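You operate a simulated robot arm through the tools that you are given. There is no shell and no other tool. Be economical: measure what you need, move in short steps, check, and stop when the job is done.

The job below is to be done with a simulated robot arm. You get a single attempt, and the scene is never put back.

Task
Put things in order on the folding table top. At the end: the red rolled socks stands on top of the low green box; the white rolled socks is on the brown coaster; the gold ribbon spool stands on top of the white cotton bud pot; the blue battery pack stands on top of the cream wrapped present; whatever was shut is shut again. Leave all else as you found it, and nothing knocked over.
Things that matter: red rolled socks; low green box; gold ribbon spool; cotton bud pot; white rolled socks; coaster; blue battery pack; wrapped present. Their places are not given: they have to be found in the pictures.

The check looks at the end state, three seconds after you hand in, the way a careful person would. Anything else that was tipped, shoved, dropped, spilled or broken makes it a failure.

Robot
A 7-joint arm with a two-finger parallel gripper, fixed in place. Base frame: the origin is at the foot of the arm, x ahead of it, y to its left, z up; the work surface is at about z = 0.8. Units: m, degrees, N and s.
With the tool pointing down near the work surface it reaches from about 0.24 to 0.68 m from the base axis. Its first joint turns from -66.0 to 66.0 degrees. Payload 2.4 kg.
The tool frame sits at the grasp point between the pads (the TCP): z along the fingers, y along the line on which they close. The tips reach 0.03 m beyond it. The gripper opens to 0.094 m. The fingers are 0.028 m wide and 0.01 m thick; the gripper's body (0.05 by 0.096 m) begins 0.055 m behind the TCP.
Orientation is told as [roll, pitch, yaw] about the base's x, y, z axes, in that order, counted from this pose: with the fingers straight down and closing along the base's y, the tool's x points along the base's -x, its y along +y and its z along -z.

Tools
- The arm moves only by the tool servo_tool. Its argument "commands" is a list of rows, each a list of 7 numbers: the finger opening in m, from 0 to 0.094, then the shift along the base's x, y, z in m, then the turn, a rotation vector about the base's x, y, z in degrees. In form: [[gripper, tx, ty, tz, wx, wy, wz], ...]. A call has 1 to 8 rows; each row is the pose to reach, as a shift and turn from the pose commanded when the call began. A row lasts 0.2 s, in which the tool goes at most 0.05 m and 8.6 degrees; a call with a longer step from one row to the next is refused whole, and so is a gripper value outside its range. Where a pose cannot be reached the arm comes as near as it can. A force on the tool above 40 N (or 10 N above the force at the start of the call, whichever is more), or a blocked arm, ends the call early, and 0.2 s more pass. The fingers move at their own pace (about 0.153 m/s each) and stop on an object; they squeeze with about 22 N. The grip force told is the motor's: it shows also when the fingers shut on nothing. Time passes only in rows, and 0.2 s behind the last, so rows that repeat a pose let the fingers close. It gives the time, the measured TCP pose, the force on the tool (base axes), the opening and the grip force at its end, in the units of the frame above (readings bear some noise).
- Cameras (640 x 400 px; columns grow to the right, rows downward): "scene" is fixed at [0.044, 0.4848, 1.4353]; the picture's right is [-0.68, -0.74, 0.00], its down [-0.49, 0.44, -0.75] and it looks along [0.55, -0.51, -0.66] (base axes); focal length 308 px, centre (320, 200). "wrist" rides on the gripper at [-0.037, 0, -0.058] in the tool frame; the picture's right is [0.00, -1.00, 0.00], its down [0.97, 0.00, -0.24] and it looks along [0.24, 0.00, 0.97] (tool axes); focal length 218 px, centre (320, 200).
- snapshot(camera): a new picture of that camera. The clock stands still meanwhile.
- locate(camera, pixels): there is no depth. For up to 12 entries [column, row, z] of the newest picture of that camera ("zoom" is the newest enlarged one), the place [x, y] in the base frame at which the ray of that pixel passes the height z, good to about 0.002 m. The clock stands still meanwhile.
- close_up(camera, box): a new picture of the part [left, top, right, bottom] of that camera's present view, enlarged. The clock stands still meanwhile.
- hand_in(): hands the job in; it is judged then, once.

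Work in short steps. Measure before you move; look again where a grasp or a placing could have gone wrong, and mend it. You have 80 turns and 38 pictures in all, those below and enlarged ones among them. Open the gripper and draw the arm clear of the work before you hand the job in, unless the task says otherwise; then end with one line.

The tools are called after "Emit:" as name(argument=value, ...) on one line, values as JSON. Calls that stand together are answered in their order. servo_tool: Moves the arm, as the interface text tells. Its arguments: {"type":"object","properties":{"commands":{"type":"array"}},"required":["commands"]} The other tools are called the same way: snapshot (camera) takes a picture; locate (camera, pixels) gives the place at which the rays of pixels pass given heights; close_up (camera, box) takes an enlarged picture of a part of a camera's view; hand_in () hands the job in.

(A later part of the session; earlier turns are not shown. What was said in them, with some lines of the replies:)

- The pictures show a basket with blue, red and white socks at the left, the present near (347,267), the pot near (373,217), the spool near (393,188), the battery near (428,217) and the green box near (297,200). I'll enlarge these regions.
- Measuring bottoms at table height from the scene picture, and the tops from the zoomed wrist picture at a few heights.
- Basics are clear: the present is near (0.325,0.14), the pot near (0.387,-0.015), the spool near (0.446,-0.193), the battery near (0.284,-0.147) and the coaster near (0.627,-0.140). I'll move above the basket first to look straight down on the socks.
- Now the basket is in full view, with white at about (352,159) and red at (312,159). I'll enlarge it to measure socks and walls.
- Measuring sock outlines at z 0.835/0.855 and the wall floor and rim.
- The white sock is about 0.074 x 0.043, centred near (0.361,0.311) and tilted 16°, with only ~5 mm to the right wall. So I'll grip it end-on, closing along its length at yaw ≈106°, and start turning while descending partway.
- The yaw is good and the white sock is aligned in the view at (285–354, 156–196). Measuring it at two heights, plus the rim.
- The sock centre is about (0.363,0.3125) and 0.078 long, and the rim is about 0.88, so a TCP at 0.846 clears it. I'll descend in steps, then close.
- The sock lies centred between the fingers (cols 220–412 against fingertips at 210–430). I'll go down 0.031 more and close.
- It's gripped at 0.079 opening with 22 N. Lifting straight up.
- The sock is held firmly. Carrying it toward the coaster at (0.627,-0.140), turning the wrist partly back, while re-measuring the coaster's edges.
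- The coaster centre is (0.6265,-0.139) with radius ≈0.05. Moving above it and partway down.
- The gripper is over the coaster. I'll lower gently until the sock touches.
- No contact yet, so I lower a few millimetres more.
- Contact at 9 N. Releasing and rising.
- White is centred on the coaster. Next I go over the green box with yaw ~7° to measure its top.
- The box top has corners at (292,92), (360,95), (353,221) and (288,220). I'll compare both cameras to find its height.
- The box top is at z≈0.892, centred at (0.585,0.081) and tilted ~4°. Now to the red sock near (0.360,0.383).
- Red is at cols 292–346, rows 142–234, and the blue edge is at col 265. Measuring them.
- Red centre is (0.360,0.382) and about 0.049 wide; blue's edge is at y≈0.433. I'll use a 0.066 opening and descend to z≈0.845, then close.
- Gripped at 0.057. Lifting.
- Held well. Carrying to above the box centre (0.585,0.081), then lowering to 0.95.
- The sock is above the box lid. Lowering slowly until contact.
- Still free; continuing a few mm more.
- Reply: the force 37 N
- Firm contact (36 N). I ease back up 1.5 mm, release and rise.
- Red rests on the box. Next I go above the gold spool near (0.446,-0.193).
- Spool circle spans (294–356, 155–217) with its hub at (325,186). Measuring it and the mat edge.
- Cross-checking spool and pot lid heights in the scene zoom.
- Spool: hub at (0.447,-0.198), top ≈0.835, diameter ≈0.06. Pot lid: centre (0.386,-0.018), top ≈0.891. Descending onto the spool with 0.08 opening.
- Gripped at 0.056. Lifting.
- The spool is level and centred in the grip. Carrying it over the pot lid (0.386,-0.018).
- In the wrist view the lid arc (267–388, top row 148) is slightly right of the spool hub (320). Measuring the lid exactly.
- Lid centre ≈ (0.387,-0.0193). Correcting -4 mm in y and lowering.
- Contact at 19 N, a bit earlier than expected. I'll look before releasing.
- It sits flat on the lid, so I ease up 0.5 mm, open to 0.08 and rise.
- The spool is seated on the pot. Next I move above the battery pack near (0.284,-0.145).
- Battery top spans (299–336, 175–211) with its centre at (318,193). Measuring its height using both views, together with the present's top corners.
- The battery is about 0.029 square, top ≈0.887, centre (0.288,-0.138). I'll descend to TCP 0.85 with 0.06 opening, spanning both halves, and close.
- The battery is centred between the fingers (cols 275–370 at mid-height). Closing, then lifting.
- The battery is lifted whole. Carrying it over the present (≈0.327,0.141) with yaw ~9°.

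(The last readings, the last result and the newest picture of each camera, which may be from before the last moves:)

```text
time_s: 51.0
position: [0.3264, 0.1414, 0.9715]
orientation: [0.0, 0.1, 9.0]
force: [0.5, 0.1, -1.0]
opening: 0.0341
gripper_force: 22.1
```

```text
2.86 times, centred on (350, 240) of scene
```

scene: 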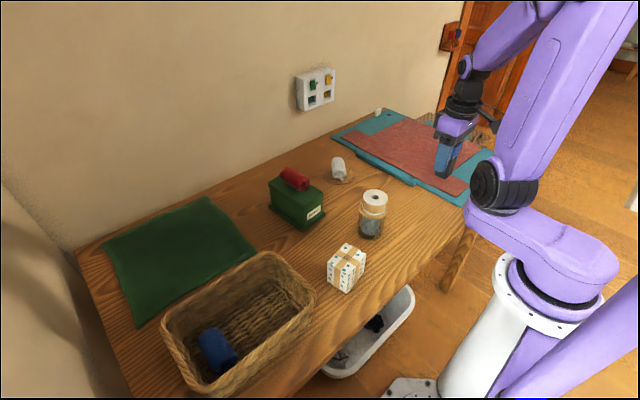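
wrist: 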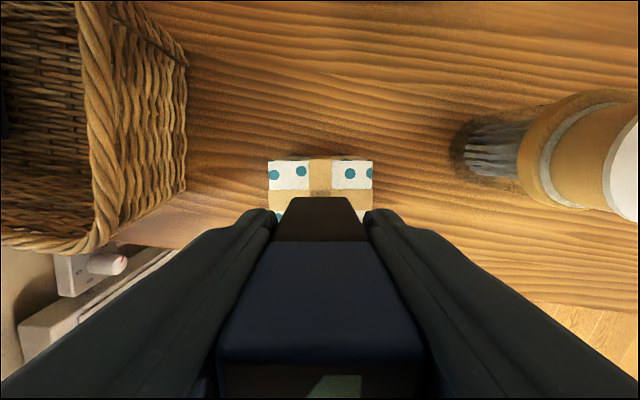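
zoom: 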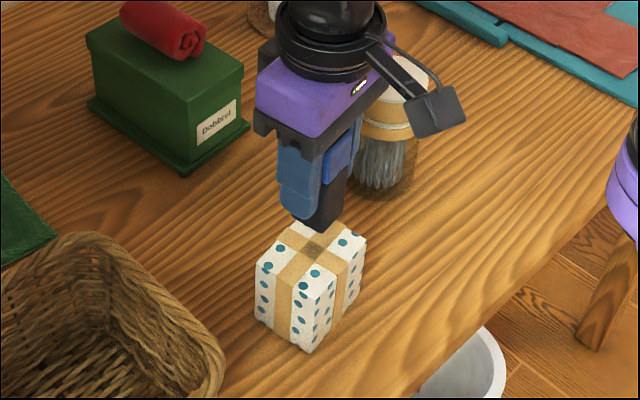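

The present's ribbon cross column (≈321) aligns with the battery. Measuring its far edge and the cross ribbon (rows 190–210).

Emit:
locate(camera="wrist", pixels=[[269, 161, 0.872], [373, 161, 0.872], [321, 161, 0.872], [321, 191, 0.872], [275, 201, 0.872], [321, 161, 0.862], [321, 201, 0.872]])

```text
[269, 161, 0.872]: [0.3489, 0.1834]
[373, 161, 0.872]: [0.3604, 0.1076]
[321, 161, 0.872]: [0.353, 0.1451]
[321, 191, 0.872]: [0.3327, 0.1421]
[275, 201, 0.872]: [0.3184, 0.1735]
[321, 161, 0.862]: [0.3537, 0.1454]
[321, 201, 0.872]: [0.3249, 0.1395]
```

Present centre ≈ (0.326,0.141), directly beneath the battery. Lowering to just above contact.

Emit:
servo_tool(commands=[[0.01, 0, 0, -0.015, 0, 0, 0], [0.01, 0, 0, -0.03, 0, 0, 0], [0.01, 0, 0, -0.04, 0, 0, 0], [0.01, 0, 0, -0.043, 0, 0, 0], [0.01, 0, 0, -0.043, 0, 0, 0]])

```text
time_s: 52.2
position: [0.3271, 0.1406, 0.9297]
orientation: [-0.1, 0.1, 9.0]
force: [0.5, 0.5, -1.6]
opening: 0.0338
gripper_force: 21.4
```

Not touching yet; lowering in 2 mm steps.

Emit:
servo_tool(commands=[[0.01, 0, 0, -0.0015, 0, 0, 0], [0.01, 0, 0, -0.003, 0, 0, 0], [0.01, 0, 0, -0.0045, 0, 0, 0], [0.01, 0, 0, -0.0045, 0, 0, 0]])

```text
time_s: 53.2
position: [0.3288, 0.1409, 0.9246]
orientation: [0.1, -0.1, 9.0]
force: [-0.6, 0.5, 15.7]
opening: 0.0339
gripper_force: 21.9
```

Contact at 15.7 N. Easing up 0.5 mm, releasing and retreating upward.

Emit:
servo_tool(commands=[[0.01, 0, 0, 0.0005, 0, 0, 0], [0.045, 0, 0, 0.0005, 0, 0, 0], [0.07, 0, 0, 0.0005, 0, 0, 0], [0.07, 0, 0, 0.0005, 0, 0, 0], [0.07, 0, 0, 0.03, 0, 0, 0], [0.07, 0, 0, 0.07, 0, 0, 0], [0.07, 0, 0, 0.11, 0, 0, 0], [0.07, 0, 0, 0.15, 0, 0, 0]])

Emit:
servo_tool(commands=[[0.07, 0, 0, 0.04, 0, 0, 0], [0.07, 0, 0, 0.08, 0, 0, 0], [0.07, 0, 0, 0.12, 0, 0, 0], [0.07, 0, 0, 0.12, 0, 0, 0]])

Emit:
snapshot(camera="scene")

Emit:
close_up(camera="scene", box=[260, 150, 420, 300])

```text
time_s: 55.0
position: [0.3276, 0.1412, 1.0754]
orientation: [0.0, 0.0, 9.0]
force: [0.0, 0.2, -0.4]
opening: 0.0699
gripper_force: 0.1
```

```text
time_s: 56.0
position: [0.3269, 0.1391, 1.1964]
orientation: [-0.1, -0.1, 9.0]
force: [0.6, 0.3, -0.4]
opening: 0.07
gripper_force: 0.1
```

```text
6 pictures are left
```

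scene: 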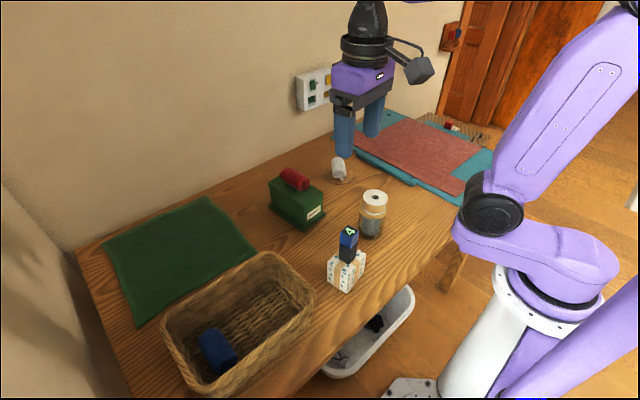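

```text
2.67 times, centred on (340, 225) of scene
```

zoom: 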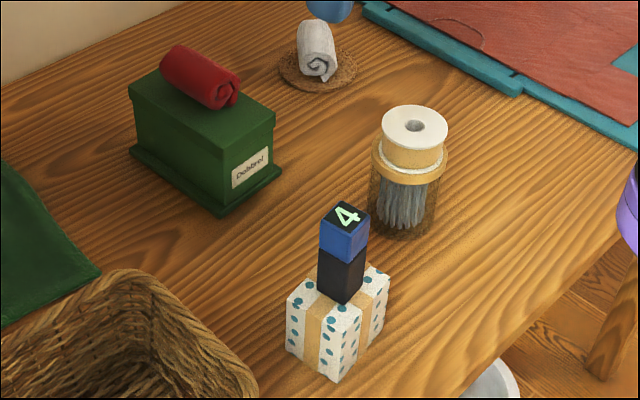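

All four items are in place, the blue socks are still in the basket, and the arm is clear with the gripper open. Handing in.

Emit:
hand_in()

```text
The job is handed in.
```

All four things are placed as asked and the job is handed in: red socks on the green box, white socks on the coaster, the spool on the cotton bud pot and the battery pack on the present; nothing had to be opened, and the last pictures show nothing knocked over.
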